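You operate a simulated robot arm through the tools that you are given. There is no shell and no other tool.

The job below is to be done with a simulated robot arm. You get a single attempt, and the scene is never put back.

Task
Swap the nearly empty red ink tub in the desk printer and run a test print.
Fine: full tub of that colour in; old tub on the white tray, lid shut, printer off. Set down upright: what you pick out.

Only the result counts: the job must be done as asked and must still hold three seconds after the hand-in. Knocking over, shifting, dropping, spilling or breaking anything else fails it. Lids that push on must go on centred and level and be pressed home; caps that screw on are set level and turned clockwise until they are tight.

Robot
A 6-joint arm with a three-finger gripper, fixed in place. Base frame: the origin is at the foot of the arm, x ahead of it, y to its left, z up; the work surface is at about z = 0.9. Lengths are in m, angles in degrees, forces in N, time in s.
Its first joint turns from -166.0 to 166.0 degrees. Payload 4.89 kg.
The TCP is the grasp point between the finger pads, 0.03 m short of the fingertips. In the tool frame z runs along the fingers and y along their closing line. The gripper opens to 0.164 m. The gripper's body begins 0.125 m behind the TCP.
Orientation is that of the tool frame in the base frame, as [roll, pitch, yaw] about the fixed x, y, z axes, in that order (R = Rz(yaw) Ry(pitch) Rx(roll)). With the fingers straight down and closing along the base's y, the tool's x points along the base's -x, its y along +y and its z along -z.

Tools
- The arm moves only by the tool jog_arm. Its argument "targets" is a list that holds one entry, the list of rows, each a list of 7 numbers: the turn, a rotation vector about the base's x, y, z in degrees, then the shift along the base's x, y, z in mm, then the closure in counts, from 0 (fully open) to 255 (shut). In form: [[[wx, wy, wz, x, y, z, fingers], ...]]. A call has 1 to 20 rows; each row shifts and turns the commanded pose from where the row before left it. A row lasts 0.2 s, in which the tool goes at most 0.05 m and 8.6 degrees; a call with a longer step from one row to the next is refused whole, and so is a gripper value outside its range. Where a pose cannot be reached the arm comes as near as it can. A force on the tool above 40 N (or 10 N above the force at the start of the call, whichever is more), or a blocked arm, ends the call early, and 0.2 s more pass. The fingers move at their own pace (about 0.108 m/s each) and stop on an object; they squeeze with about 44 N. The grip force told is the motor's: it shows also when the fingers shut on nothing. Time passes only in rows, and 0.2 s behind the last, so rows that do not move let the fingers close. The reply holds the time, the measured pose of the TCP, the force on the tool along the base axes, the opening and the grip force, in the units named above and with some noise, with the torque about the TCP (base axes, N m) and any sound that the robot's microphone picked up.
- Cameras (640 x 400 px; columns grow to the right, rows downward): "scene" is fixed at [0.0486, 0.6512, 1.7043]; the picture's right is [-0.63, -0.78, 0.00], its down [-0.39, 0.32, -0.86] and it looks along [0.67, -0.54, -0.50] (base axes); focal length 292 px, centre (320, 200). "wrist" rides on the gripper at [0.076, -0.002, -0.152] in the tool frame; the picture's right is [0.02, 1.00, 0.00], its down [-0.88, 0.02, -0.47] and it looks along [-0.47, 0.01, 0.88] (tool axes); focal length 247 px, centre (320, 200). There is no depth. A picture from a camera that has moved, and an enlarged one, comes with that camera's place and axes in the base frame and with its lens. The place of the scene camera against the robot may be out by one fixed shift of up to 0.012 m in any direction.
- grab_frame(camera): a new picture of that camera. No time passes.
- slide_trunk(by): slides the trunk up (or, below 0, down) by that many m; the arm rides with it, the base frame stays. It gives what a move gives, with no picture.
- inspect(camera, box): a new picture of the part [left, top, right, bottom] of that camera's present view, enlarged. No time passes.
- job_done(): hands the job in; it is judged then, once.

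Nothing tells you positions but the pictures and the camera data. Unless the task says otherwise, let go and move clear before handing in.

The tools are called after "Emit:" by a JSON object that holds its "method" and its "body". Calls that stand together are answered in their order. jog_arm: Moves the arm, as the interface text tells. Its arguments: {"type":"object","properties":{"targets":{"type":"array"}},"required":["targets"]} The other tools are called the same way: slide_trunk (by) slides the trunk up or down; grab_frame (camera) takes a picture; inspect (camera, box) takes an enlarged picture of a part of a camera's view; job_done () hands the job in.

At the start:

```text
t: 0.0
eef_pos: [0.4949, 0.1651, 1.5513]
orientation: [-179.9, 0.1, -180.0]
force: [0.3, -1.1, -0.7]
torque: [-0.01, -0.04, -0.02]
finger_gap: 0.1641
gripper_force: 0.0
trunk travel left (down, up): [-0.3, 0.09]
```

scene: 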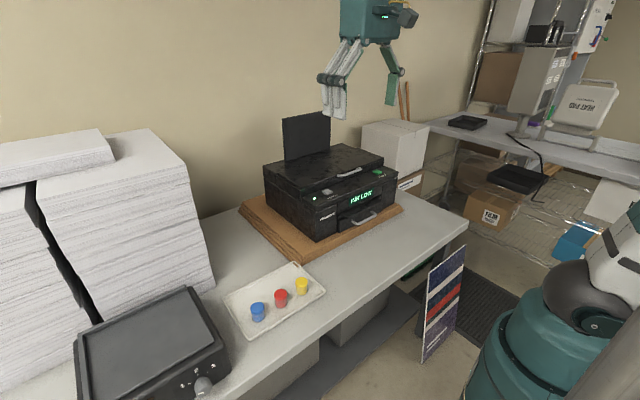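
wrist: 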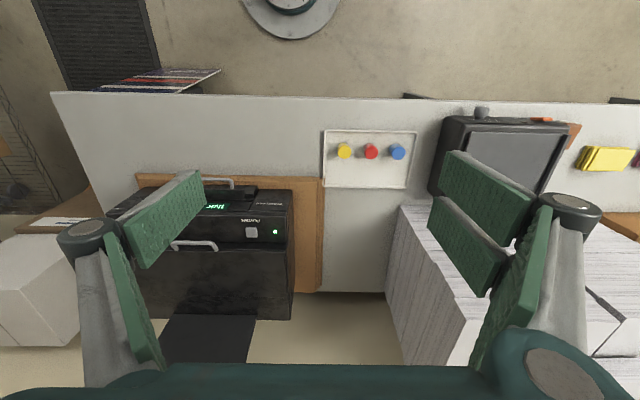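

I see a desk printer with a green display, a white tray with blue, red and yellow tubs, and stacks of paper. I'll look closer at the printer and tray before moving.

Emit:
{"method": "inspect", "body": {"camera": "scene", "box": [230, 100, 430, 260]}}

Emit:
{"method": "inspect", "body": {"camera": "scene", "box": [200, 250, 350, 350]}}

Emit:
{"method": "inspect", "body": {"camera": "wrist", "box": [100, 160, 330, 340]}}

Emit:
{"method": "inspect", "body": {"camera": "wrist", "box": [300, 110, 440, 200]}}

```text
2.50 times, centred on (330, 180) of scene
camera zoom: at [0.0486, 0.6512, 1.7043], right [-0.63, -0.78, 0.0], down [-0.39, 0.32, -0.86], along [0.67, -0.54, -0.5], focal length 729 px, centre (295, 250)
```

zoom: 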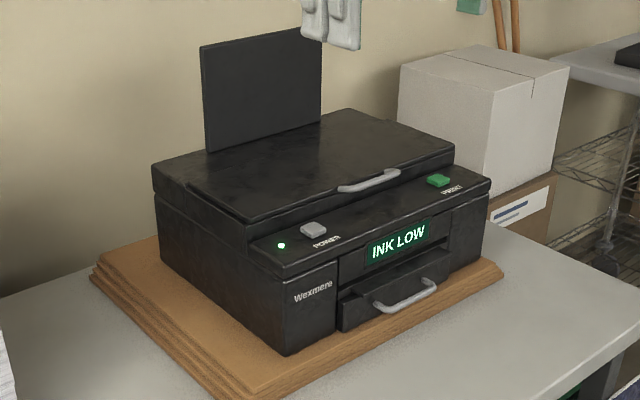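

```text
4.00 times, centred on (275, 300) of scene
camera zoom: at [0.0486, 0.6512, 1.7043], right [-0.63, -0.78, 0.0], down [-0.39, 0.32, -0.86], along [0.67, -0.54, -0.5], focal length 1166 px, centre (500, -200)
```

zoom: 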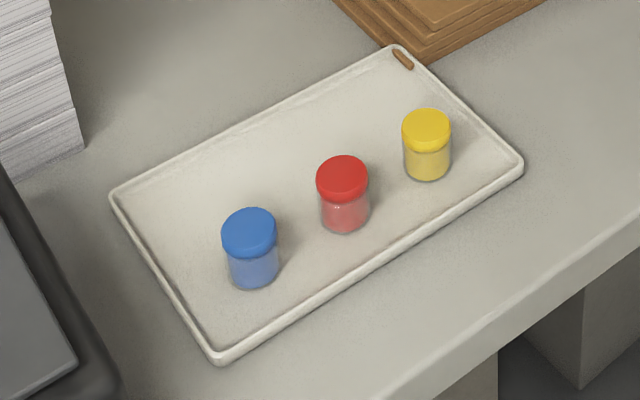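

```text
2.22 times, centred on (215, 250) of wrist
camera zoom: at [0.4173, 0.1629, 1.7049], right [-0.02, 1.0, 0.0], down [0.88, 0.02, 0.47], along [0.47, 0.01, -0.88], focal length 549 px, centre (553, 89)
```

zoom: 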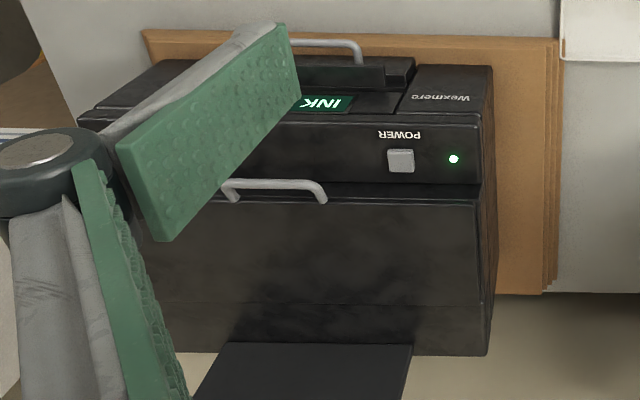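

```text
4.44 times, centred on (370, 155) of wrist
camera zoom: at [0.4173, 0.1629, 1.7049], right [-0.02, 1.0, 0.0], down [0.88, 0.02, 0.47], along [0.47, 0.01, -0.88], focal length 1098 px, centre (98, 400)
```

zoom: 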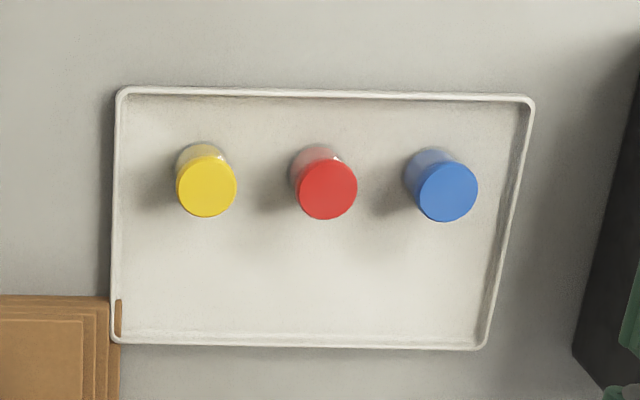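

The printer faces the robot (front toward -x) at around y -0.25..0.1. The tray is at about x 0.59–0.785, y 0.18–0.48, with the tubs near x 0.64. I'll move over the printer at height to see its buttons and lid.

Emit:
{"method": "jog_arm", "body": {"targets": [[[0, 0, 0, 0, -40, 0, 0], [0, 0, 0, 0, -40, 0, 0], [0, 0, 0, 0, -40, 0, 0], [0, 0, 0, 0, -40, 0, 0], [0, 0, 0, 0, -40, 0, 0], [0, 0, 0, 0, -40, 0, 0]]]}}

```text
t: 1.4
eef_pos: [0.4918, -0.0768, 1.5514]
orientation: [180.0, 0.0, -180.0]
force: [-0.2, 0.8, -0.6]
torque: [-0.04, -0.08, -0.01]
finger_gap: 0.164
gripper_force: 0.2
trunk travel left (down, up): [-0.3, 0.09]
```

Emit:
{"method": "grab_frame", "body": {"camera": "wrist"}}

Emit:
{"method": "inspect", "body": {"camera": "wrist", "box": [180, 120, 440, 320]}}

```text
taken
camera wrist: at [0.4146, -0.0795, 1.7058], right [-0.02, 1.0, 0.0], down [0.88, 0.02, 0.47], along [0.47, 0.01, -0.88], focal length 247 px, centre (320, 200)
```

wrist: 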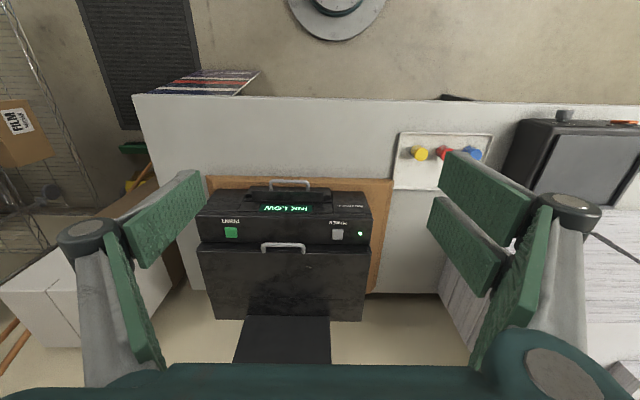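

```text
2.00 times, centred on (310, 220) of wrist
camera zoom: at [0.4146, -0.0795, 1.7058], right [-0.02, 1.0, 0.0], down [0.88, 0.02, 0.47], along [0.47, 0.01, -0.88], focal length 494 px, centre (340, 160)
```

zoom: 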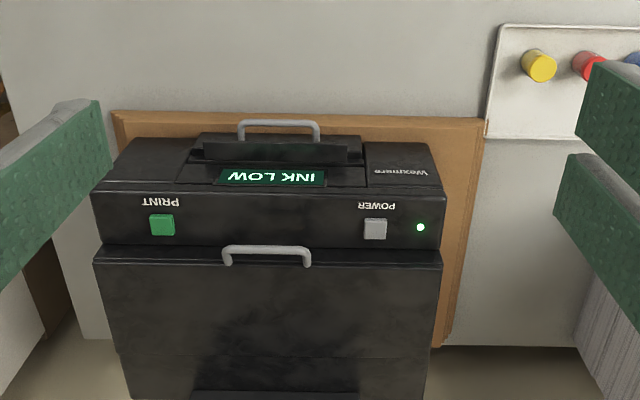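

The printer has a PRINT button (right, ~(0.82,-0.32,1.14)) and a POWER button (~(0.825,-0.02,1.14)), with a handled lid behind them. I'll move forward above it for a more vertical view to measure it by parallax.

Emit:
{"method": "jog_arm", "body": {"targets": [[[0, 0, 0, 40, -20, 0, 0], [0, 0, 0, 40, -20, 0, 0], [0, 0, 0, 40, -20, 0, 0], [0, 0, 0, 40, -20, 0, 0], [0, 0, 0, 40, -10, 0, 0], [0, 0, 0, 0, 0, 0, 0]]]}}

Emit:
{"method": "grab_frame", "body": {"camera": "wrist"}}

Emit:
{"method": "inspect", "body": {"camera": "wrist", "box": [190, 60, 450, 260]}}

```text
t: 2.8
eef_pos: [0.6963, -0.1654, 1.5471]
orientation: [-180.0, -0.1, 180.0]
force: [1.7, -1.1, -1.2]
torque: [0.05, 0.34, 0.0]
finger_gap: 0.1639
gripper_force: 0.1
trunk travel left (down, up): [-0.3, 0.09]
```

```text
taken
camera wrist: at [0.6195, -0.1676, 1.7021], right [-0.02, 1.0, 0.0], down [0.88, 0.02, 0.47], along [0.47, 0.01, -0.88], focal length 247 px, centre (320, 200)
```

wrist: 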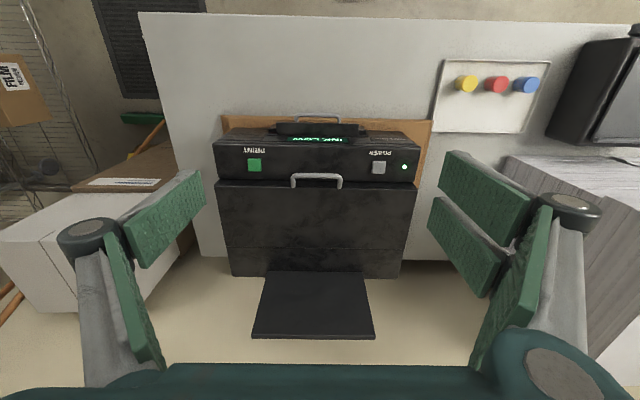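

```text
2.00 times, centred on (320, 160) of wrist
camera zoom: at [0.6195, -0.1676, 1.7021], right [-0.02, 1.0, 0.0], down [0.88, 0.02, 0.47], along [0.47, 0.01, -0.88], focal length 494 px, centre (320, 280)
```

zoom: 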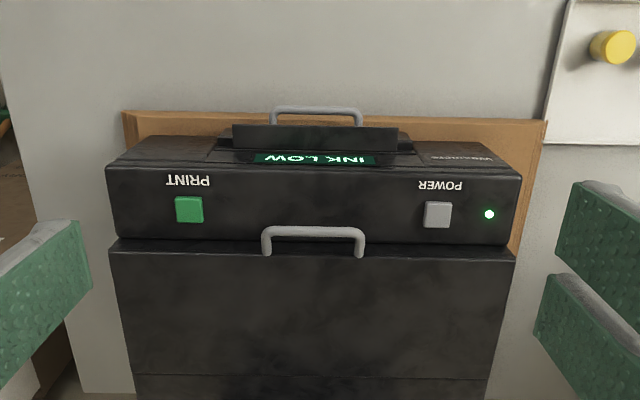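

Triangulation gives POWER ≈ (0.826,-0.022,1.142), PRINT ≈ (0.826,-0.320,1.142) and the lid handle bar ≈ (0.841, -0.17, 1.168). I'll zoom in on the scene for the lid's shape and hinge line.

Emit:
{"method": "inspect", "body": {"camera": "scene", "box": [255, 130, 355, 200]}}

Emit:
{"method": "inspect", "body": {"camera": "scene", "box": [310, 140, 410, 240]}}

Emit:
{"method": "inspect", "body": {"camera": "wrist", "box": [200, 170, 430, 350]}}

```text
5.71 times, centred on (305, 165) of scene
camera zoom: at [0.0486, 0.6512, 1.7043], right [-0.63, -0.78, 0.0], down [-0.39, 0.32, -0.86], along [0.67, -0.54, -0.5], focal length 1666 px, centre (406, 400)
```

zoom: 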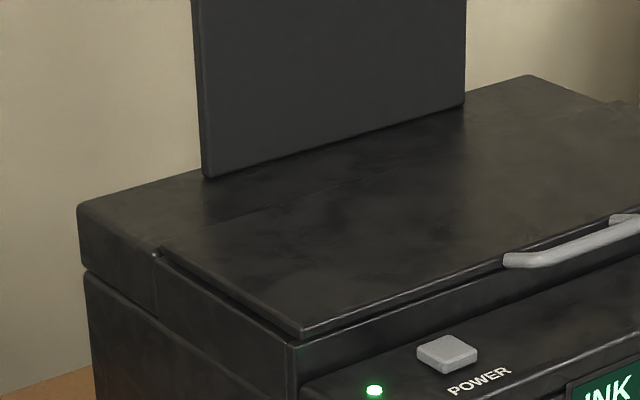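

```text
4.00 times, centred on (360, 190) of scene
camera zoom: at [0.0486, 0.6512, 1.7043], right [-0.63, -0.78, 0.0], down [-0.39, 0.32, -0.86], along [0.67, -0.54, -0.5], focal length 1166 px, centre (160, 240)
```

zoom: 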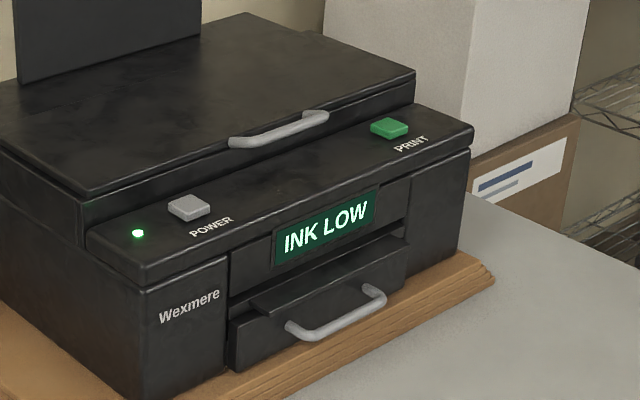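

```text
2.22 times, centred on (315, 260) of wrist
camera zoom: at [0.6195, -0.1676, 1.7021], right [-0.02, 1.0, 0.0], down [0.88, 0.02, 0.47], along [0.47, 0.01, -0.88], focal length 549 px, centre (331, 67)
```

zoom: 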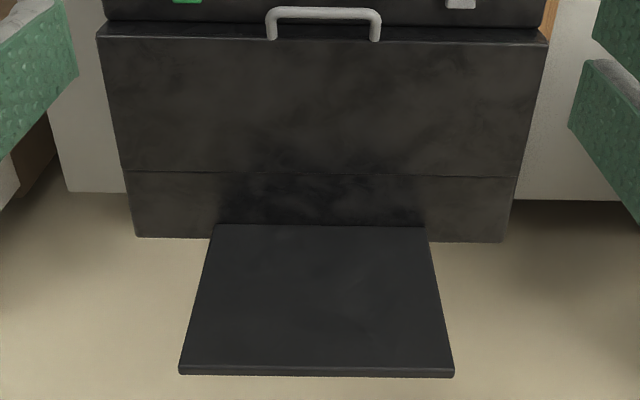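

The lid slab's front edge is at about x≈0.87, with the handle bar overhanging forward, and a hinge seam at about x≈1.07. I'll lower for a close look at the handle.

Emit:
{"method": "jog_arm", "body": {"targets": [[[0, 0, 0, 9, 0, -41, 0], [0, 0, 0, 9, 0, -41, 0], [0, 0, 0, 9, 0, -41, 0], [0, 0, 0, 9, 0, -41, 0], [0, 0, 0, 9, 0, -41, 0], [0, 0, 0, 9, 0, -41, 0], [0, 0, 0, 0, 0, 0, 0]]]}}

Emit:
{"method": "grab_frame", "body": {"camera": "wrist"}}

Emit:
{"method": "inspect", "body": {"camera": "wrist", "box": [220, 140, 420, 260]}}

Emit:
{"method": "inspect", "body": {"camera": "scene", "box": [300, 120, 420, 220]}}

```text
t: 4.4
eef_pos: [0.7516, -0.1634, 1.3002]
orientation: [-180.0, 0.0, 179.9]
force: [1.4, -0.2, -0.8]
torque: [0.03, 0.13, -0.01]
finger_gap: 0.1641
gripper_force: 0.0
trunk travel left (down, up): [-0.3, 0.09]
```

```text
taken
camera wrist: at [0.6748, -0.1661, 1.4553], right [-0.02, 1.0, 0.0], down [0.88, 0.02, 0.47], along [0.47, 0.01, -0.88], focal length 247 px, centre (320, 200)
```

wrist: 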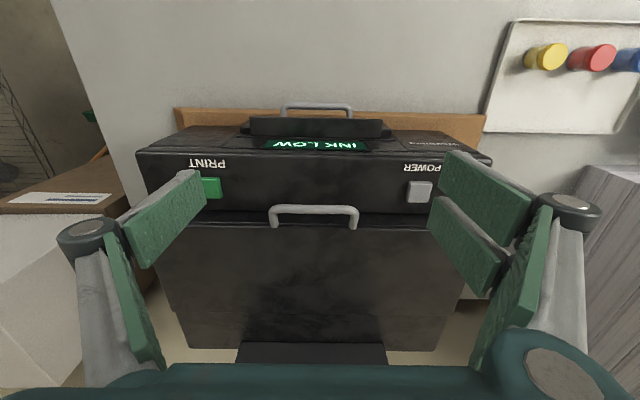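

```text
3.20 times, centred on (320, 200) of wrist
camera zoom: at [0.6748, -0.1661, 1.4553], right [-0.02, 1.0, 0.0], down [0.88, 0.02, 0.47], along [0.47, 0.01, -0.88], focal length 790 px, centre (320, 200)
```

zoom: 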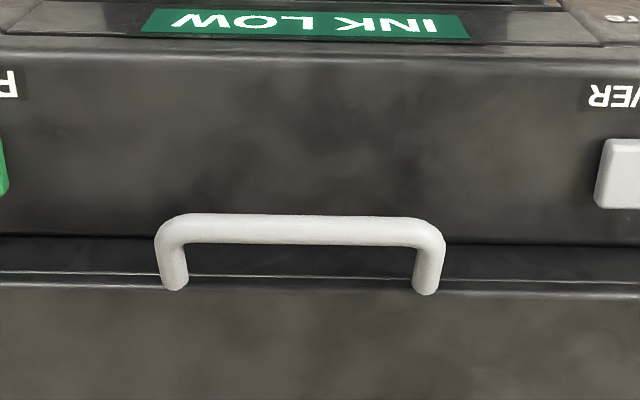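

```text
4.00 times, centred on (360, 170) of scene
camera zoom: at [0.0486, 0.6512, 1.7043], right [-0.63, -0.78, 0.0], down [-0.39, 0.32, -0.86], along [0.67, -0.54, -0.5], focal length 1166 px, centre (160, 320)
```

zoom: 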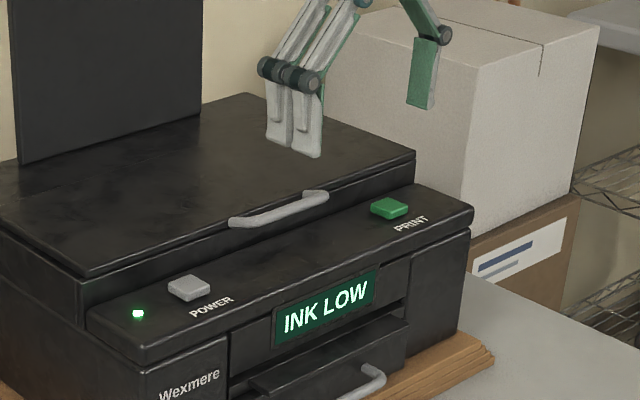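

The lid handle bar is about level with the lid top at (0.840, -0.171, 1.170), 13 mm thick, with ~29 mm of clearance under it. I'll back off, turn the gripper so it closes vertically around the bar, and tilt it forward.

Emit:
{"method": "jog_arm", "body": {"targets": [[[0, 0, -8.2, -8, 0, 20, 100], [0, 0, -8.2, -8, 0, 20, 195], [0, 0, -8.2, -8, 0, 20, 195], [0, 0, -8.2, -8, 0, 20, 195], [0, 0, -8.2, -8, 0, 10, 195], [0, 0, -8.2, -8, 0, 0, 195], [0, 0, -8.2, -8, 0, 0, 195], [0, 0, -8.2, -8, 0, 0, 195], [0, 0, -8.2, 0, 0, 0, 195], [0, 0, -8.2, 0, 0, 0, 195], [0, 0, -8, 0, 0, 0, 195], [0, -8, 0, 0, 0, 0, 195], [0, -8, 0, 0, 0, 0, 195], [0, -8, 0, 0, 0, 0, 195], [0, -8, 0, 0, 0, 0, 195], [0, -8, 0, 0, 0, 0, 195], [0, -8, 0, 0, 0, 0, 195], [0, 0, 0, 0, 0, 0, 195]]]}}

Emit:
{"method": "grab_frame", "body": {"camera": "wrist"}}

Emit:
{"method": "grab_frame", "body": {"camera": "scene"}}

```text
t: 8.2
eef_pos: [0.6835, -0.1647, 1.3953]
orientation: [131.9, 0.0, 90.1]
force: [0.1, 0.6, 0.5]
torque: [-0.03, -0.06, -0.03]
finger_gap: 0.0386
gripper_force: 0.1
trunk travel left (down, up): [-0.3, 0.09]
```

```text
taken
camera wrist: at [0.5685, -0.0886, 1.4974], right [0.67, 0.02, 0.74], down [-0.34, -0.88, 0.33], along [0.66, -0.47, -0.58], focal length 247 px, centre (320, 200)
```

wrist: 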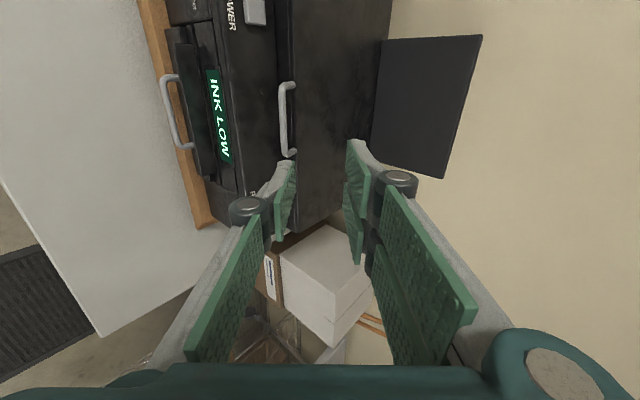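

```text
taken
```

scene: 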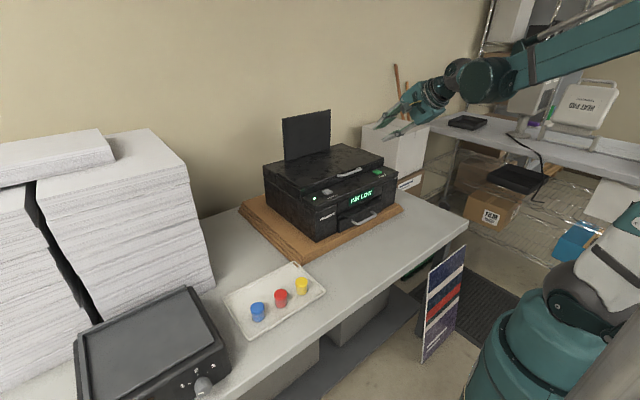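

The gripper now points forward and down, closing in the vertical plane. I'll approach along the finger line, stopping 8 cm short of the handle to check alignment.

Emit:
{"method": "jog_arm", "body": {"targets": [[[0, -7, 0, 16.6, -3, -33.6, 205], [0, 0, 0, 16.6, -3, -33.6, 205], [0, 0, 0, 16.6, 0, -33.6, 205], [0, 0, 0, 16.6, 0, -33.6, 205], [0, 0, 0, 16.6, 0, -33.6, 205], [0, 0, 0, 0, 0, 0, 205]]]}}

Emit:
{"method": "grab_frame", "body": {"camera": "wrist"}}

Emit:
{"method": "inspect", "body": {"camera": "scene", "box": [310, 110, 430, 210]}}

```text
t: 9.6
eef_pos: [0.766, -0.1709, 1.2269]
orientation: [125.0, 0.0, 90.0]
force: [1.6, 0.9, 0.1]
torque: [0.02, 0.08, 0.07]
finger_gap: 0.0321
gripper_force: 0.0
trunk travel left (down, up): [-0.3, 0.09]
```

```text
taken
camera wrist: at [0.6401, -0.094, 1.3154], right [0.57, 0.02, 0.82], down [-0.38, -0.88, 0.29], along [0.73, -0.47, -0.5], focal length 247 px, centre (320, 200)
```

wrist: 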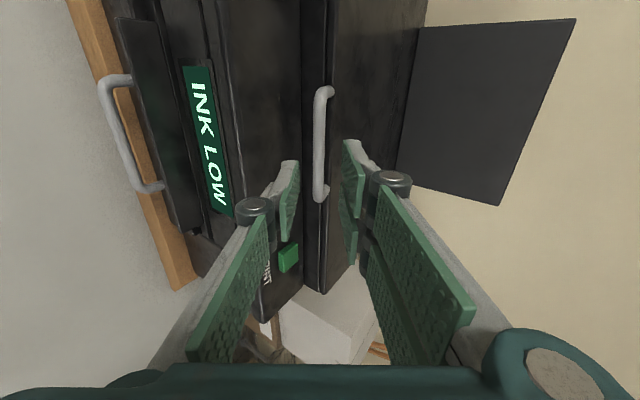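

```text
4.00 times, centred on (370, 160) of scene
camera zoom: at [0.0486, 0.6512, 1.7043], right [-0.63, -0.78, 0.0], down [-0.39, 0.32, -0.86], along [0.67, -0.54, -0.5], focal length 1166 px, centre (120, 360)
```

zoom: 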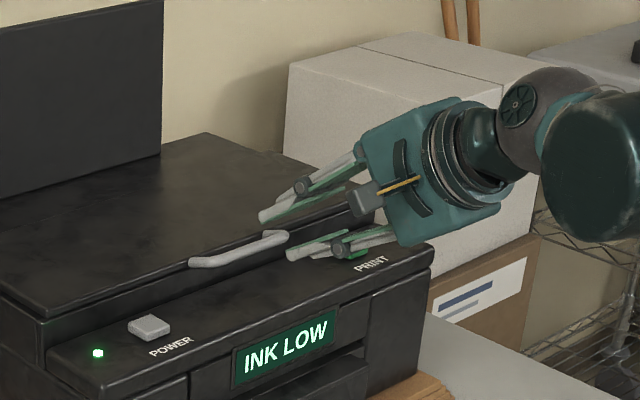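

Emit:
{"method": "inspect", "body": {"camera": "wrist", "box": [250, 70, 410, 270]}}

```text
2.00 times, centred on (330, 170) of wrist
camera zoom: at [0.6401, -0.094, 1.3154], right [0.57, 0.02, 0.82], down [-0.38, -0.88, 0.29], along [0.73, -0.47, -0.5], focal length 494 px, centre (300, 260)
```

zoom: 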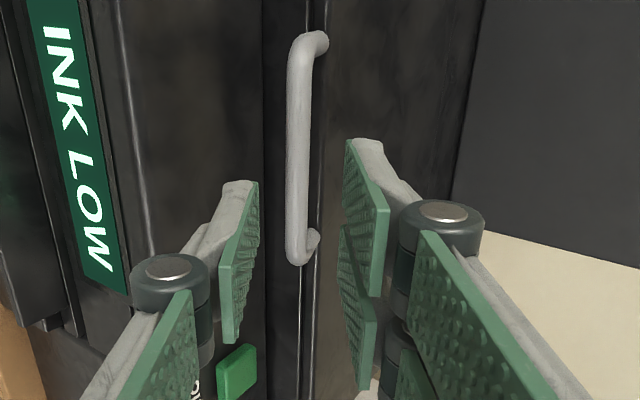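

The bar lies right between the open fingers. I'll advance 77 mm along the finger line to cage the bar, then narrow the gap.

Emit:
{"method": "jog_arm", "body": {"targets": [[[0, 0, 0, 15.75, 0, -11.0, 205], [0, 0, 0, 15.75, 0, -11.0, 205], [0, 0, 0, 15.75, 0, -11.0, 205], [0, 0, 0, 15.75, 0, -11.0, 205], [0, 0, 0, 0, 0, 0, 205], [0, 0, 0, 0, 0, 0, 216], [0, 0, 0, 0, 0, 0, 216]]]}}

Emit:
{"method": "inspect", "body": {"camera": "wrist", "box": [250, 70, 410, 270]}}

Emit:
{"method": "inspect", "body": {"camera": "scene", "box": [310, 110, 430, 210]}}

```text
t: 11.2
eef_pos: [0.8298, -0.172, 1.1828]
orientation: [125.0, 0.0, 90.1]
force: [-1.2, -0.4, -0.5]
torque: [-0.01, 0.0, 0.0]
finger_gap: 0.0252
gripper_force: 0.0
trunk travel left (down, up): [-0.3, 0.09]
```

```text
2.00 times, centred on (330, 170) of wrist
camera zoom: at [0.7029, -0.0955, 1.2703], right [0.57, 0.02, 0.82], down [-0.38, -0.88, 0.29], along [0.73, -0.47, -0.5], focal length 494 px, centre (300, 260)
```

zoom: 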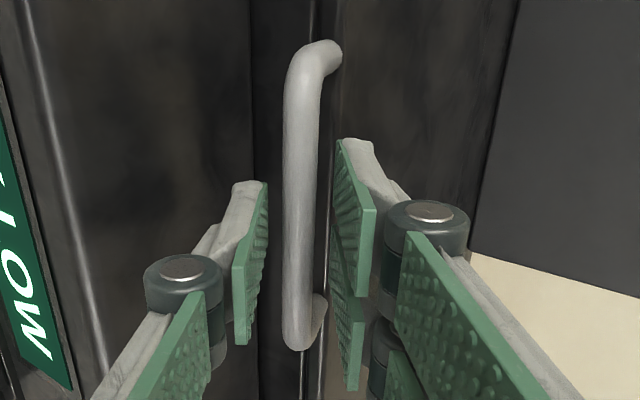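

```text
4.00 times, centred on (370, 160) of scene
camera zoom: at [0.0486, 0.6512, 1.7043], right [-0.63, -0.78, 0.0], down [-0.39, 0.32, -0.86], along [0.67, -0.54, -0.5], focal length 1166 px, centre (120, 360)
```

zoom: 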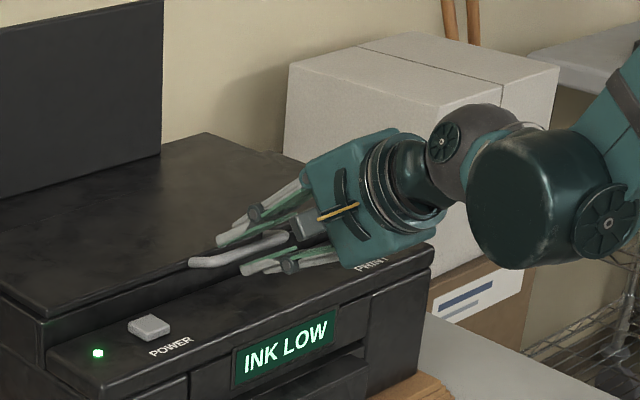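

The bar is caged. I'll lift along the estimated arc in small steps and check that the lid follows.

Emit:
{"method": "jog_arm", "body": {"targets": [[[0, 0, 0, 0.9, 0, 13, 216], [0, 0, 0, 1.8, 0, 12.5, 216], [0, 0, 0, 2.8, 0, 12, 216], [0, 0, 0, 0, 0, 0, 216]]]}}

Emit:
{"method": "inspect", "body": {"camera": "wrist", "box": [250, 70, 410, 270]}}

Emit:
{"method": "inspect", "body": {"camera": "scene", "box": [260, 100, 430, 230]}}

```text
t: 12.2
eef_pos: [0.8352, -0.1716, 1.2198]
orientation: [124.9, 0.0, 90.0]
force: [-0.7, 0.1, -1.3]
torque: [-0.05, 0.0, -0.01]
finger_gap: 0.0257
gripper_force: 1.0
trunk travel left (down, up): [-0.3, 0.09]
```

```text
2.00 times, centred on (330, 170) of wrist
camera zoom: at [0.7085, -0.0962, 1.3078], right [0.57, 0.02, 0.82], down [-0.38, -0.88, 0.29], along [0.73, -0.47, -0.5], focal length 494 px, centre (300, 260)
```

zoom: 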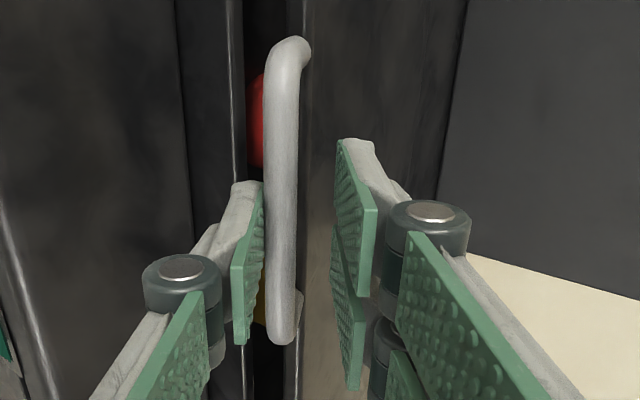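

```text
3.08 times, centred on (345, 165) of scene
camera zoom: at [0.0486, 0.6512, 1.7043], right [-0.63, -0.78, 0.0], down [-0.39, 0.32, -0.86], along [0.67, -0.54, -0.5], focal length 897 px, centre (243, 308)
```

zoom: 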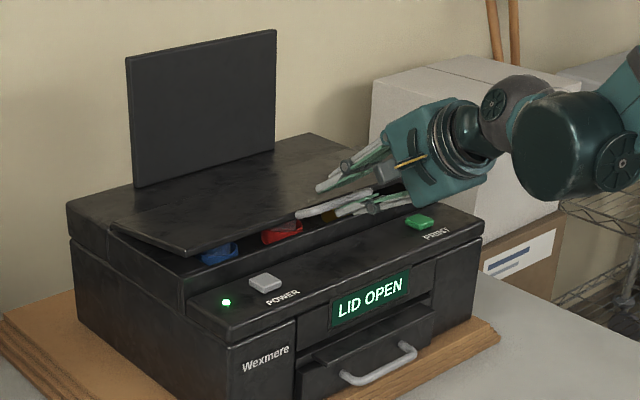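

The lid is opening and the display reads "LID OPEN"; three tubs (blue, red, yellow) are visible inside. I'll continue along the arc to about 50°.

Emit:
{"method": "jog_arm", "body": {"targets": [[[0, 0, 0, 5, 0, 18.1, 216], [0, 0, 0, 6.9, 0, 17.6, 216], [0, 0, 0, 8.2, 0, 17, 216], [0, 0, 0, 9.8, 0, 16.1, 216], [0, 0, 0, 11, 0, 15.2, 216], [0, 0, 0, 12.4, 0, 14.3, 216], [0, 0, 0, 13.5, 0, 13.1, 216], [0, 0, 0, 14.6, 0, 11.8, 216], [0, 0, 0, 0, 0, 0, 216]]]}}

Emit:
{"method": "inspect", "body": {"camera": "wrist", "box": [250, 70, 410, 270]}}

Emit:
{"method": "inspect", "body": {"camera": "scene", "box": [260, 80, 430, 230]}}

```text
t: 14.2
eef_pos: [0.9153, -0.1702, 1.345]
orientation: [124.9, 0.1, 90.0]
force: [-0.9, -0.6, -0.6]
torque: [-0.01, -0.01, -0.01]
finger_gap: 0.0256
gripper_force: 0.3
trunk travel left (down, up): [-0.3, 0.09]
```

```text
2.00 times, centred on (330, 170) of wrist
camera zoom: at [0.79, -0.0946, 1.4324], right [0.57, 0.02, 0.82], down [-0.38, -0.88, 0.29], along [0.73, -0.47, -0.5], focal length 494 px, centre (300, 260)
```

zoom: 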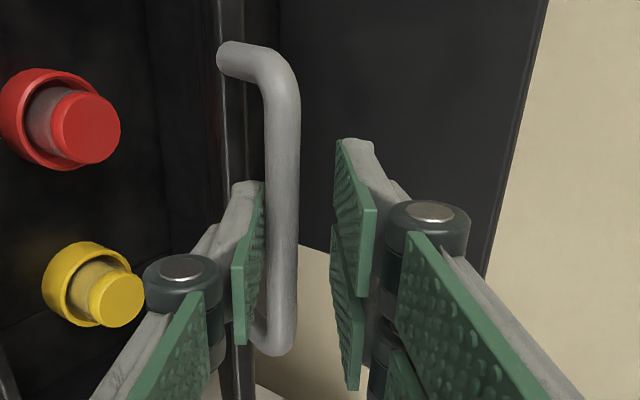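

```text
2.67 times, centred on (345, 155) of scene
camera zoom: at [0.0486, 0.6512, 1.7043], right [-0.63, -0.78, 0.0], down [-0.39, 0.32, -0.86], along [0.67, -0.54, -0.5], focal length 778 px, centre (253, 320)
```

zoom: 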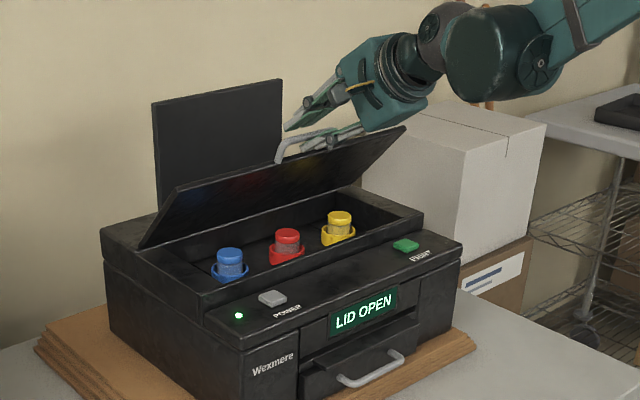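

The lid is following on the lower finger. Continuing to about 80°.

Emit:
{"method": "jog_arm", "body": {"targets": [[[0, 0, 0, 15.5, 0, 10.5, 216], [0, 0, 0, 16.6, 0, 9.2, 216], [0, 0, 0, 17.2, 0, 7.6, 216], [0, 0, 0, 17.8, 0, 6.3, 216], [0, 0, 0, 18.3, 0, 4.5, 216], [0, 0, 0, 18.6, 0, 3, 216], [0, 0, 0, 0, 0, 0, 216]]]}}

Emit:
{"method": "inspect", "body": {"camera": "wrist", "box": [230, 70, 410, 270]}}

Emit:
{"method": "inspect", "body": {"camera": "scene", "box": [260, 80, 430, 230]}}

```text
t: 15.8
eef_pos: [1.0214, -0.1695, 1.3826]
orientation: [125.0, 0.0, 90.0]
force: [0.5, 0.3, -2.1]
torque: [-0.01, 0.03, 0.01]
finger_gap: 0.0252
gripper_force: 0.1
trunk travel left (down, up): [-0.3, 0.09]
```

```text
2.00 times, centred on (320, 170) of wrist
camera zoom: at [0.8956, -0.0947, 1.4706], right [0.57, 0.02, 0.82], down [-0.38, -0.88, 0.29], along [0.73, -0.47, -0.5], focal length 494 px, centre (320, 260)
```

zoom: 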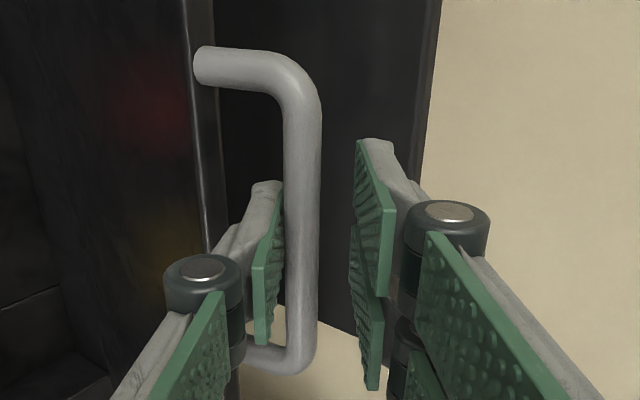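

```text
2.67 times, centred on (345, 155) of scene
camera zoom: at [0.0486, 0.6512, 1.7043], right [-0.63, -0.78, 0.0], down [-0.39, 0.32, -0.86], along [0.67, -0.54, -0.5], focal length 778 px, centre (253, 320)
```

zoom: 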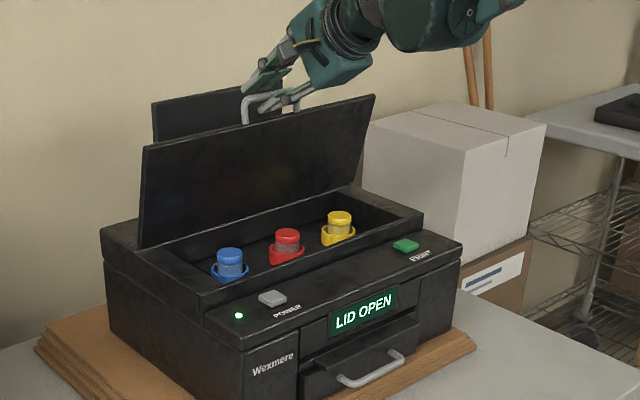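

At ~80° now. Continuing slowly past 90° while watching force.

Emit:
{"method": "jog_arm", "body": {"targets": [[[0, 0, 0, 9.4, 0, 0.9, 216], [0, 0, 0, 9.4, 0, 0.4, 216], [0, 0, 0, 9.4, 0, 0, 216], [0, 0, 0, 9.4, 0, -0.3, 216], [0, 0, 0, 9.4, 0, -0.8, 216], [0, 0, 0, 9.3, 0, -1.1, 216], [0, 0, 0, 0, 0, 0, 216]]]}}

Emit:
{"method": "inspect", "body": {"camera": "wrist", "box": [230, 70, 410, 270]}}

Emit:
{"method": "inspect", "body": {"camera": "scene", "box": [260, 80, 430, 230]}}

```text
t: 17.4
eef_pos: [1.0792, -0.1707, 1.381]
orientation: [125.0, 0.0, 89.9]
force: [-0.2, 0.3, 0.4]
torque: [0.01, -0.01, 0.01]
finger_gap: 0.0253
gripper_force: 0.2
trunk travel left (down, up): [-0.3, 0.09]
```

```text
2.00 times, centred on (320, 170) of wrist
camera zoom: at [0.9528, -0.0947, 1.4692], right [0.57, 0.02, 0.82], down [-0.38, -0.88, 0.29], along [0.73, -0.47, -0.5], focal length 494 px, centre (320, 260)
```

zoom: 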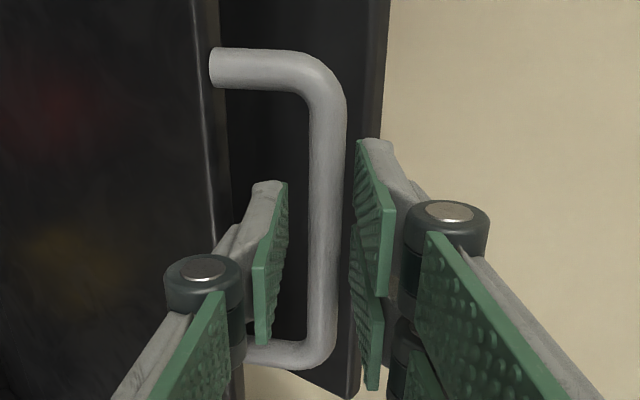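

```text
2.67 times, centred on (345, 155) of scene
camera zoom: at [0.0486, 0.6512, 1.7043], right [-0.63, -0.78, 0.0], down [-0.39, 0.32, -0.86], along [0.67, -0.54, -0.5], focal length 778 px, centre (253, 320)
```

zoom: 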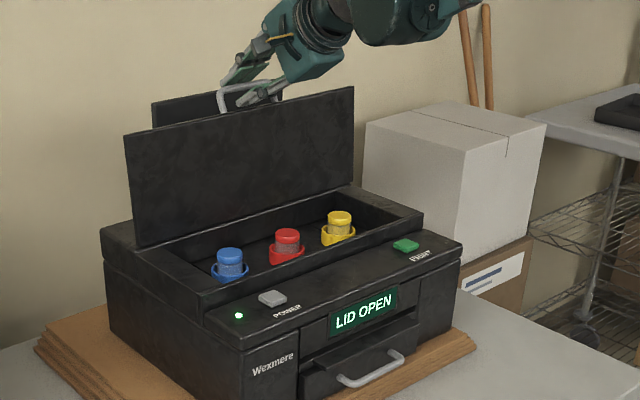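

Emit:
{"method": "jog_arm", "body": {"targets": [[[0, 0, 0, 9, 0, -1, 216], [0, 0, 0, 9, 0, -1, 216], [0, 0, 0, 0, 0, 0, 216]]]}}

Emit:
{"method": "inspect", "body": {"camera": "wrist", "box": [230, 70, 410, 270]}}

Emit:
{"method": "inspect", "body": {"camera": "scene", "box": [260, 80, 430, 230]}}

```text
t: 18.2
eef_pos: [1.0961, -0.1697, 1.3799]
orientation: [125.0, 0.1, 90.1]
force: [0.2, -0.2, -0.3]
torque: [0.0, -0.01, 0.02]
finger_gap: 0.0254
gripper_force: 0.5
trunk travel left (down, up): [-0.3, 0.09]
```

```text
2.00 times, centred on (320, 170) of wrist
camera zoom: at [0.9697, -0.0942, 1.4686], right [0.57, 0.02, 0.82], down [-0.38, -0.88, 0.29], along [0.73, -0.47, -0.5], focal length 494 px, centre (320, 260)
```

zoom: 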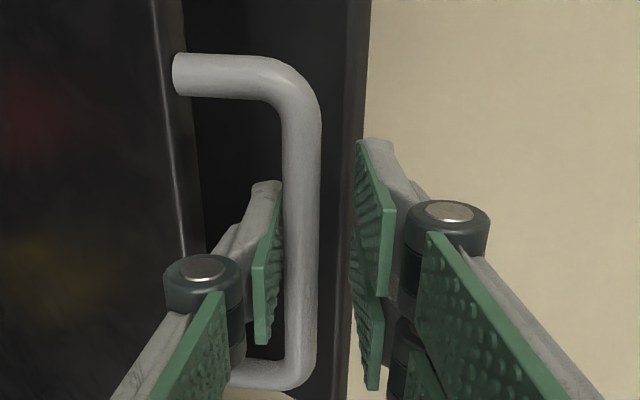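

```text
2.67 times, centred on (345, 155) of scene
camera zoom: at [0.0486, 0.6512, 1.7043], right [-0.63, -0.78, 0.0], down [-0.39, 0.32, -0.86], along [0.67, -0.54, -0.5], focal length 778 px, centre (253, 320)
```

zoom: 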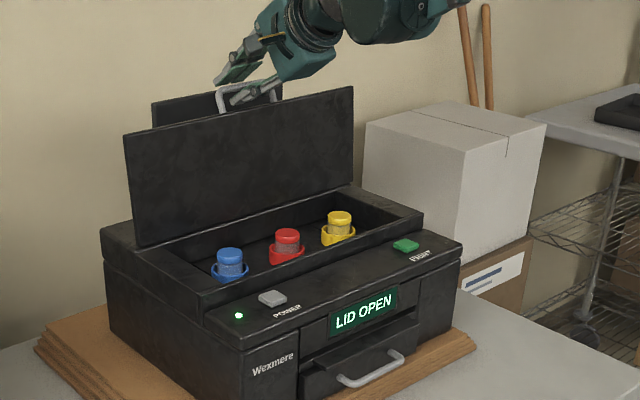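

The lid has reached its stop just past vertical. I'll unload the lower finger slightly to see if the lid stays by itself.

Emit:
{"method": "jog_arm", "body": {"targets": [[[0, 0, 0, -3, 0, -4, 216], [0, 0, 0, 0, 0, 0, 216], [0, 0, 0, 0, 0, 0, 216]]]}}

Emit:
{"method": "inspect", "body": {"camera": "wrist", "box": [230, 70, 410, 270]}}

Emit:
{"method": "inspect", "body": {"camera": "scene", "box": [270, 140, 380, 210]}}

```text
t: 19.0
eef_pos: [1.0927, -0.1699, 1.3779]
orientation: [124.9, 0.0, 90.0]
force: [0.9, -0.5, -0.9]
torque: [0.02, -0.03, 0.04]
finger_gap: 0.0252
gripper_force: 0.0
trunk travel left (down, up): [-0.3, 0.09]
```

```text
2.00 times, centred on (320, 170) of wrist
camera zoom: at [0.9668, -0.0945, 1.4655], right [0.57, 0.02, 0.82], down [-0.38, -0.88, 0.29], along [0.73, -0.47, -0.5], focal length 494 px, centre (320, 260)
```

zoom: 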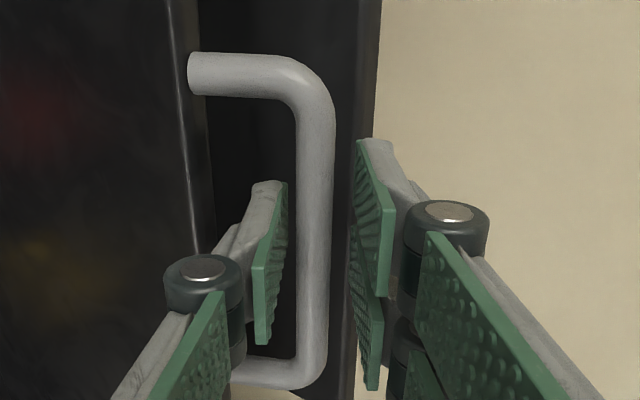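

```text
5.71 times, centred on (325, 175) of scene
camera zoom: at [0.0486, 0.6512, 1.7043], right [-0.63, -0.78, 0.0], down [-0.39, 0.32, -0.86], along [0.67, -0.54, -0.5], focal length 1666 px, centre (291, 343)
```

zoom: 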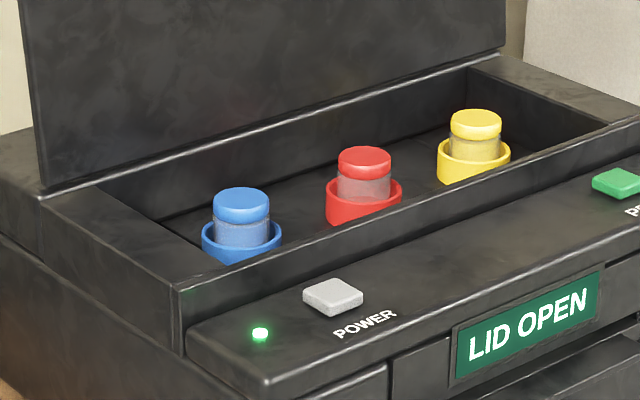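

The lid stays open by itself. I'll withdraw along the finger line and go back to a straight-down pose over the printer.

Emit:
{"method": "jog_arm", "body": {"targets": [[[0, 0, 0, -12.3, 0, 8.6, 216], [0, 0, 0, -12.3, 0, 8.6, 216], [0, 0, 0, -16.4, 0, 11.5, 216], [0, 0, 0, -20.4, 0, 14.3, 216], [0, 0, 0, -24.5, 0, 17.2, 216], [0, 0, 0, -24.5, 0, 17.2, 216], [0, 8.2, 0, -30, 0, 10, 216], [0, 8.2, 0, -30, 0, 0, 216], [0, 8.2, 0, -30, 0, 0, 216], [0, 8.2, 0, -30, 0, 0, 216], [0, 8.2, 0, -30, 0, 0, 216], [0, 8, 0, -20, 0, 0, 216], [0, 6, 0, -20, 0, 0, 216], [0, 0, 0, 0, 0, 0, 216]]]}}

Emit:
{"method": "grab_frame", "body": {"camera": "wrist"}}

Emit:
{"method": "grab_frame", "body": {"camera": "scene"}}

```text
t: 22.0
eef_pos: [0.791, -0.1698, 1.4651]
orientation: [-179.9, -0.1, 90.0]
force: [0.1, 0.2, 0.1]
torque: [0.03, 0.02, -0.01]
finger_gap: 0.0251
gripper_force: 0.1
trunk travel left (down, up): [-0.3, 0.09]
```

```text
taken
camera wrist: at [0.7895, -0.0937, 1.6197], right [1.0, 0.02, 0.0], down [0.02, -0.88, 0.47], along [0.01, -0.47, -0.88], focal length 247 px, centre (320, 200)
```

wrist: 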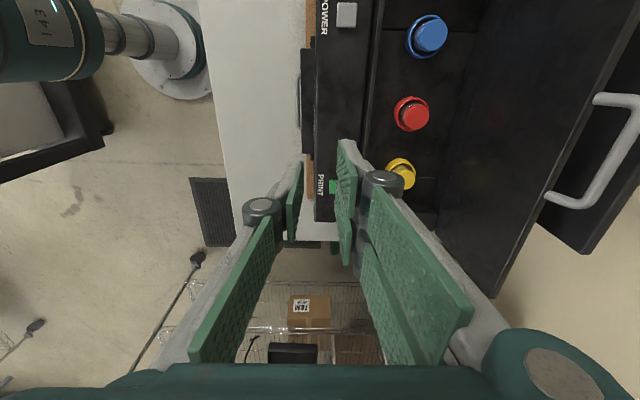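

```text
taken
```

scene: 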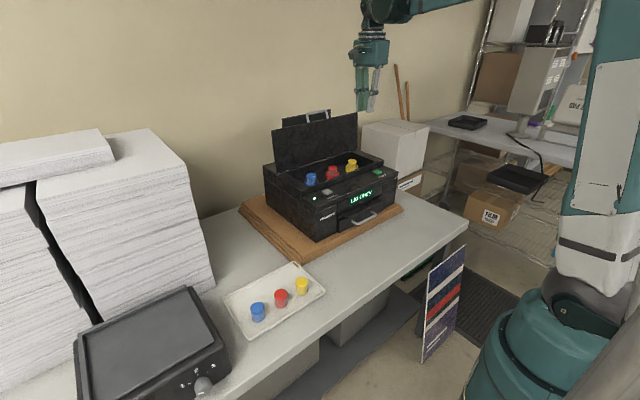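

The lid is open; the red tub in the printer looks to be near (0.955, -0.164). I'll turn the gripper back (closing along y, camera on the near side) and look closely at the tubs.

Emit:
{"method": "jog_arm", "body": {"targets": [[[0, 0, 8.2, 0, 0, 0, 150], [0, 0, 8.2, 0, 0, 0, 60], [0, 0, 8.2, 0, 0, 0, 0], [0, 0, 8.2, 0, 0, 0, 0], [0, 0, 8.2, 0, 0, 0, 0], [0, 0, 8.2, 0, 0, 0, 0], [0, 0, 8.2, 0, 0, 0, 0], [0, 0, 8.2, 0, 0, 0, 0], [0, 0, 8.2, 0, 0, 0, 0], [0, 0, 8.2, 0, 0, 0, 0], [0, 0, 8, 0, 0, 0, 0], [0, 0, 0, 0, 0, 0, 0]]]}}

Emit:
{"method": "grab_frame", "body": {"camera": "wrist"}}

Emit:
{"method": "inspect", "body": {"camera": "wrist", "box": [220, 100, 420, 240]}}

```text
t: 24.6
eef_pos: [0.7931, -0.1703, 1.4639]
orientation: [-180.0, 0.0, -179.8]
force: [0.6, 0.0, 0.6]
torque: [-0.03, 0.0, -0.04]
finger_gap: 0.1639
gripper_force: 0.1
trunk travel left (down, up): [-0.3, 0.09]
```

```text
taken
camera wrist: at [0.7151, -0.1733, 1.6183], right [-0.02, 1.0, 0.0], down [0.88, 0.02, 0.47], along [0.47, 0.01, -0.88], focal length 247 px, centre (320, 200)
```

wrist: 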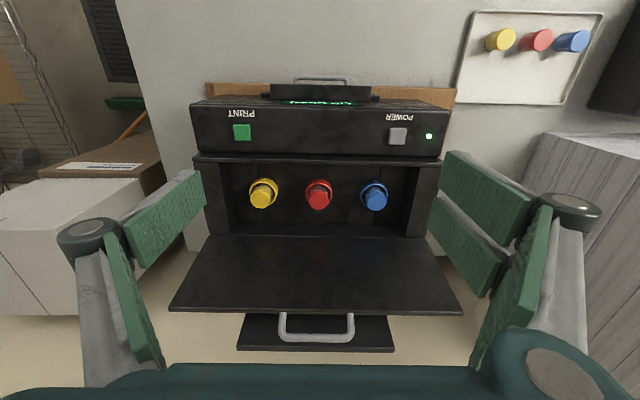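

```text
2.86 times, centred on (320, 170) of wrist
camera zoom: at [0.7151, -0.1733, 1.6183], right [-0.02, 1.0, 0.0], down [0.88, 0.02, 0.47], along [0.47, 0.01, -0.88], focal length 706 px, centre (320, 286)
```

zoom: 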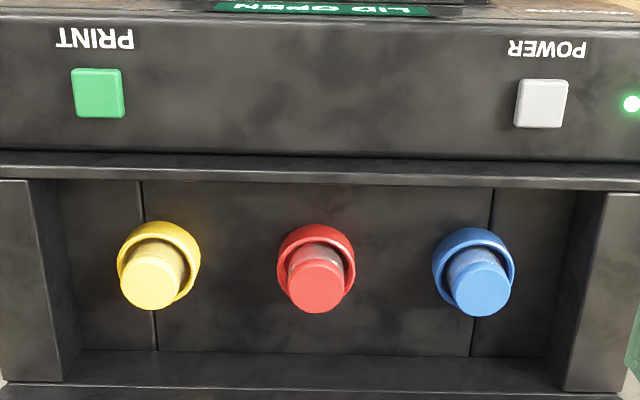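

The cap is about 0.041 m in diameter with the red tub near (0.948, -0.17). I'll take two closer views offset in y to triangulate the cap top and ring heights.

Emit:
{"method": "jog_arm", "body": {"targets": [[[0, 0, 0, 10, 10, -25, 0], [0, 0, 0, 10, 10, -25, 0], [0, 0, 0, 10, 10, -25, 0], [0, 0, 0, 10, 10, -25, 0], [0, 0, 0, 10, 10, -25, 0], [0, 0, 0, 0, 0, 0, 0]]]}}

Emit:
{"method": "inspect", "body": {"camera": "wrist", "box": [200, 100, 440, 250]}}

Emit:
{"method": "jog_arm", "body": {"targets": [[[0, 0, 0, 0, -25, 0, 0], [0, 0, 0, 0, -25, 0, 0], [0, 0, 0, 0, -25, 0, 0], [0, 0, 0, 0, -25, 0, 0], [0, 0, 0, 0, 0, 0, 0]]]}}

Emit:
{"method": "inspect", "body": {"camera": "wrist", "box": [200, 100, 440, 250]}}

```text
t: 26.0
eef_pos: [0.8432, -0.1214, 1.3393]
orientation: [-180.0, 0.1, -180.0]
force: [0.8, 0.1, -1.2]
torque: [-0.06, 0.2, 0.01]
finger_gap: 0.164
gripper_force: 0.0
trunk travel left (down, up): [-0.3, 0.09]
```

```text
2.67 times, centred on (320, 175) of wrist
camera zoom: at [0.7665, -0.124, 1.4935], right [-0.02, 1.0, 0.0], down [0.88, 0.02, 0.47], along [0.47, 0.01, -0.88], focal length 659 px, centre (320, 267)
```

zoom: 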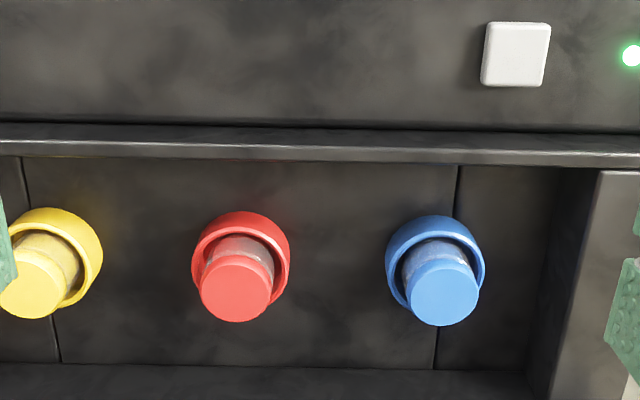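

```text
t: 27.2
eef_pos: [0.8402, -0.2224, 1.3413]
orientation: [-179.9, 0.0, -180.0]
force: [0.0, -0.8, -1.1]
torque: [0.13, -0.02, -0.03]
finger_gap: 0.1641
gripper_force: 0.1
trunk travel left (down, up): [-0.3, 0.09]
```

```text
2.67 times, centred on (320, 175) of wrist
camera zoom: at [0.7633, -0.2248, 1.4943], right [-0.02, 1.0, 0.0], down [0.88, 0.02, 0.47], along [0.47, 0.01, -0.88], focal length 659 px, centre (320, 267)
```

zoom: 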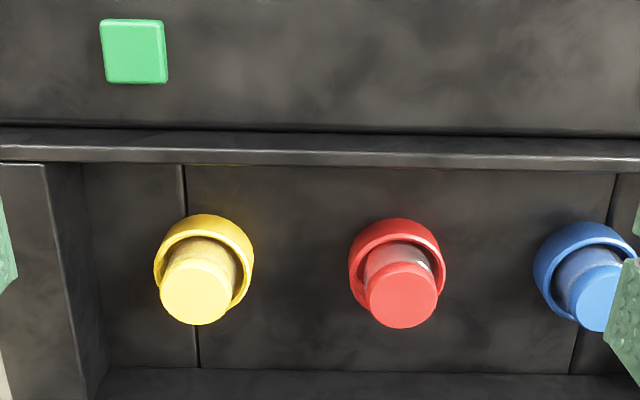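

The red cap top is at (0.966, -0.1705, 1.149), diameter ~0.043, with the ring top at z≈1.117. I'll move above it with a partly opened gripper and check the reach.

Emit:
{"method": "jog_arm", "body": {"targets": [[[0, 0, 0, 25, 10.4, -10, 70], [0, 0, 0, 25, 10.4, -10, 138], [0, 0, 0, 25, 10.4, -10, 138], [0, 0, 0, 25, 10.4, -10, 138], [0, 0, 0, 25.8, 10.3, -10, 138], [0, 0, 0, 0, 0, 0, 138], [0, 0, 0, 0, 0, 0, 138]]]}}

Emit:
{"method": "grab_frame", "body": {"camera": "wrist"}}

Emit:
{"method": "inspect", "body": {"camera": "scene", "box": [260, 80, 430, 230]}}

```text
t: 28.8
eef_pos: [0.9661, -0.169, 1.2889]
orientation: [-180.0, 0.0, 180.0]
force: [-0.3, 0.1, 0.8]
torque: [0.0, 0.0, -0.03]
finger_gap: 0.0752
gripper_force: 0.1
trunk travel left (down, up): [-0.3, 0.09]
```

```text
taken
camera wrist: at [0.8897, -0.1716, 1.4428], right [-0.02, 1.0, 0.0], down [0.88, 0.02, 0.47], along [0.47, 0.01, -0.88], focal length 247 px, centre (320, 200)
```

wrist: 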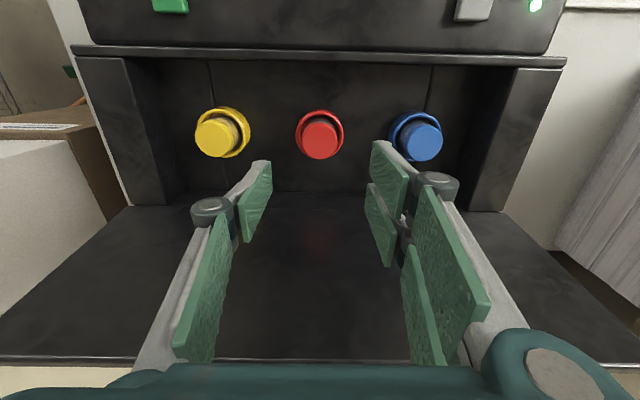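

```text
2.67 times, centred on (345, 155) of scene
camera zoom: at [0.0486, 0.6512, 1.7043], right [-0.63, -0.78, 0.0], down [-0.39, 0.32, -0.86], along [0.67, -0.54, -0.5], focal length 778 px, centre (253, 320)
```

zoom: 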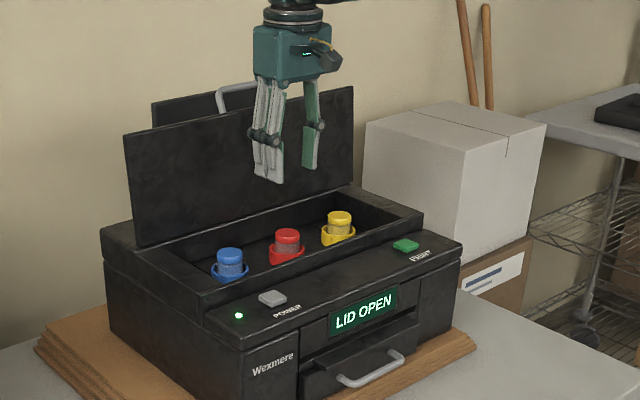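

Reach is fine and the red tub is centred. Descending to grip the tub just above its ring.

Emit:
{"method": "jog_arm", "body": {"targets": [[[0, 0, 0, -1, -1.5, -30, 138], [0, 0, 0, -1, 0, -30, 138], [0, 0, 0, 0, 0, -30, 138], [0, 0, 0, 0, 0, -20, 138], [0, 0, 0, 0, 0, -14, 138], [0, 0, 0, 0, 0, -10, 138], [0, 0, 0, 0, 0, 0, 138]]]}}

Emit:
{"method": "inspect", "body": {"camera": "wrist", "box": [220, 80, 420, 280]}}

Emit:
{"method": "inspect", "body": {"camera": "scene", "box": [280, 130, 390, 210]}}

```text
t: 30.4
eef_pos: [0.9652, -0.1712, 1.1562]
orientation: [180.0, 0.0, -179.9]
force: [-0.8, -0.4, 0.0]
torque: [0.0, 0.01, 0.02]
finger_gap: 0.0752
gripper_force: 0.1
trunk travel left (down, up): [-0.3, 0.09]
```

```text
2.00 times, centred on (320, 180) of wrist
camera zoom: at [0.8893, -0.1727, 1.3104], right [-0.02, 1.0, 0.0], down [0.88, 0.02, 0.47], along [0.47, 0.01, -0.88], focal length 494 px, centre (320, 240)
```

zoom: 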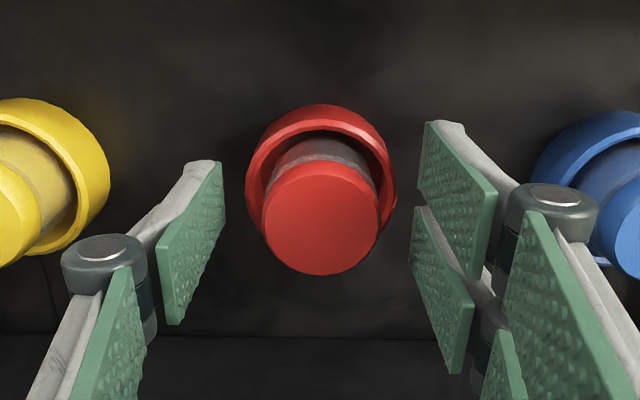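

```text
5.00 times, centred on (335, 170) of scene
camera zoom: at [0.0486, 0.6512, 1.7043], right [-0.63, -0.78, 0.0], down [-0.39, 0.32, -0.86], along [0.67, -0.54, -0.5], focal length 1458 px, centre (245, 350)
```

zoom: 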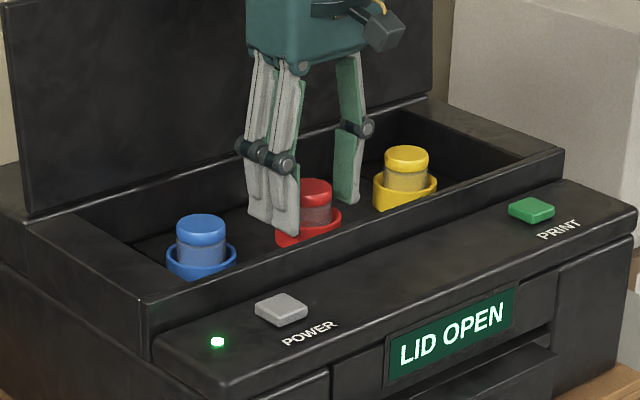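

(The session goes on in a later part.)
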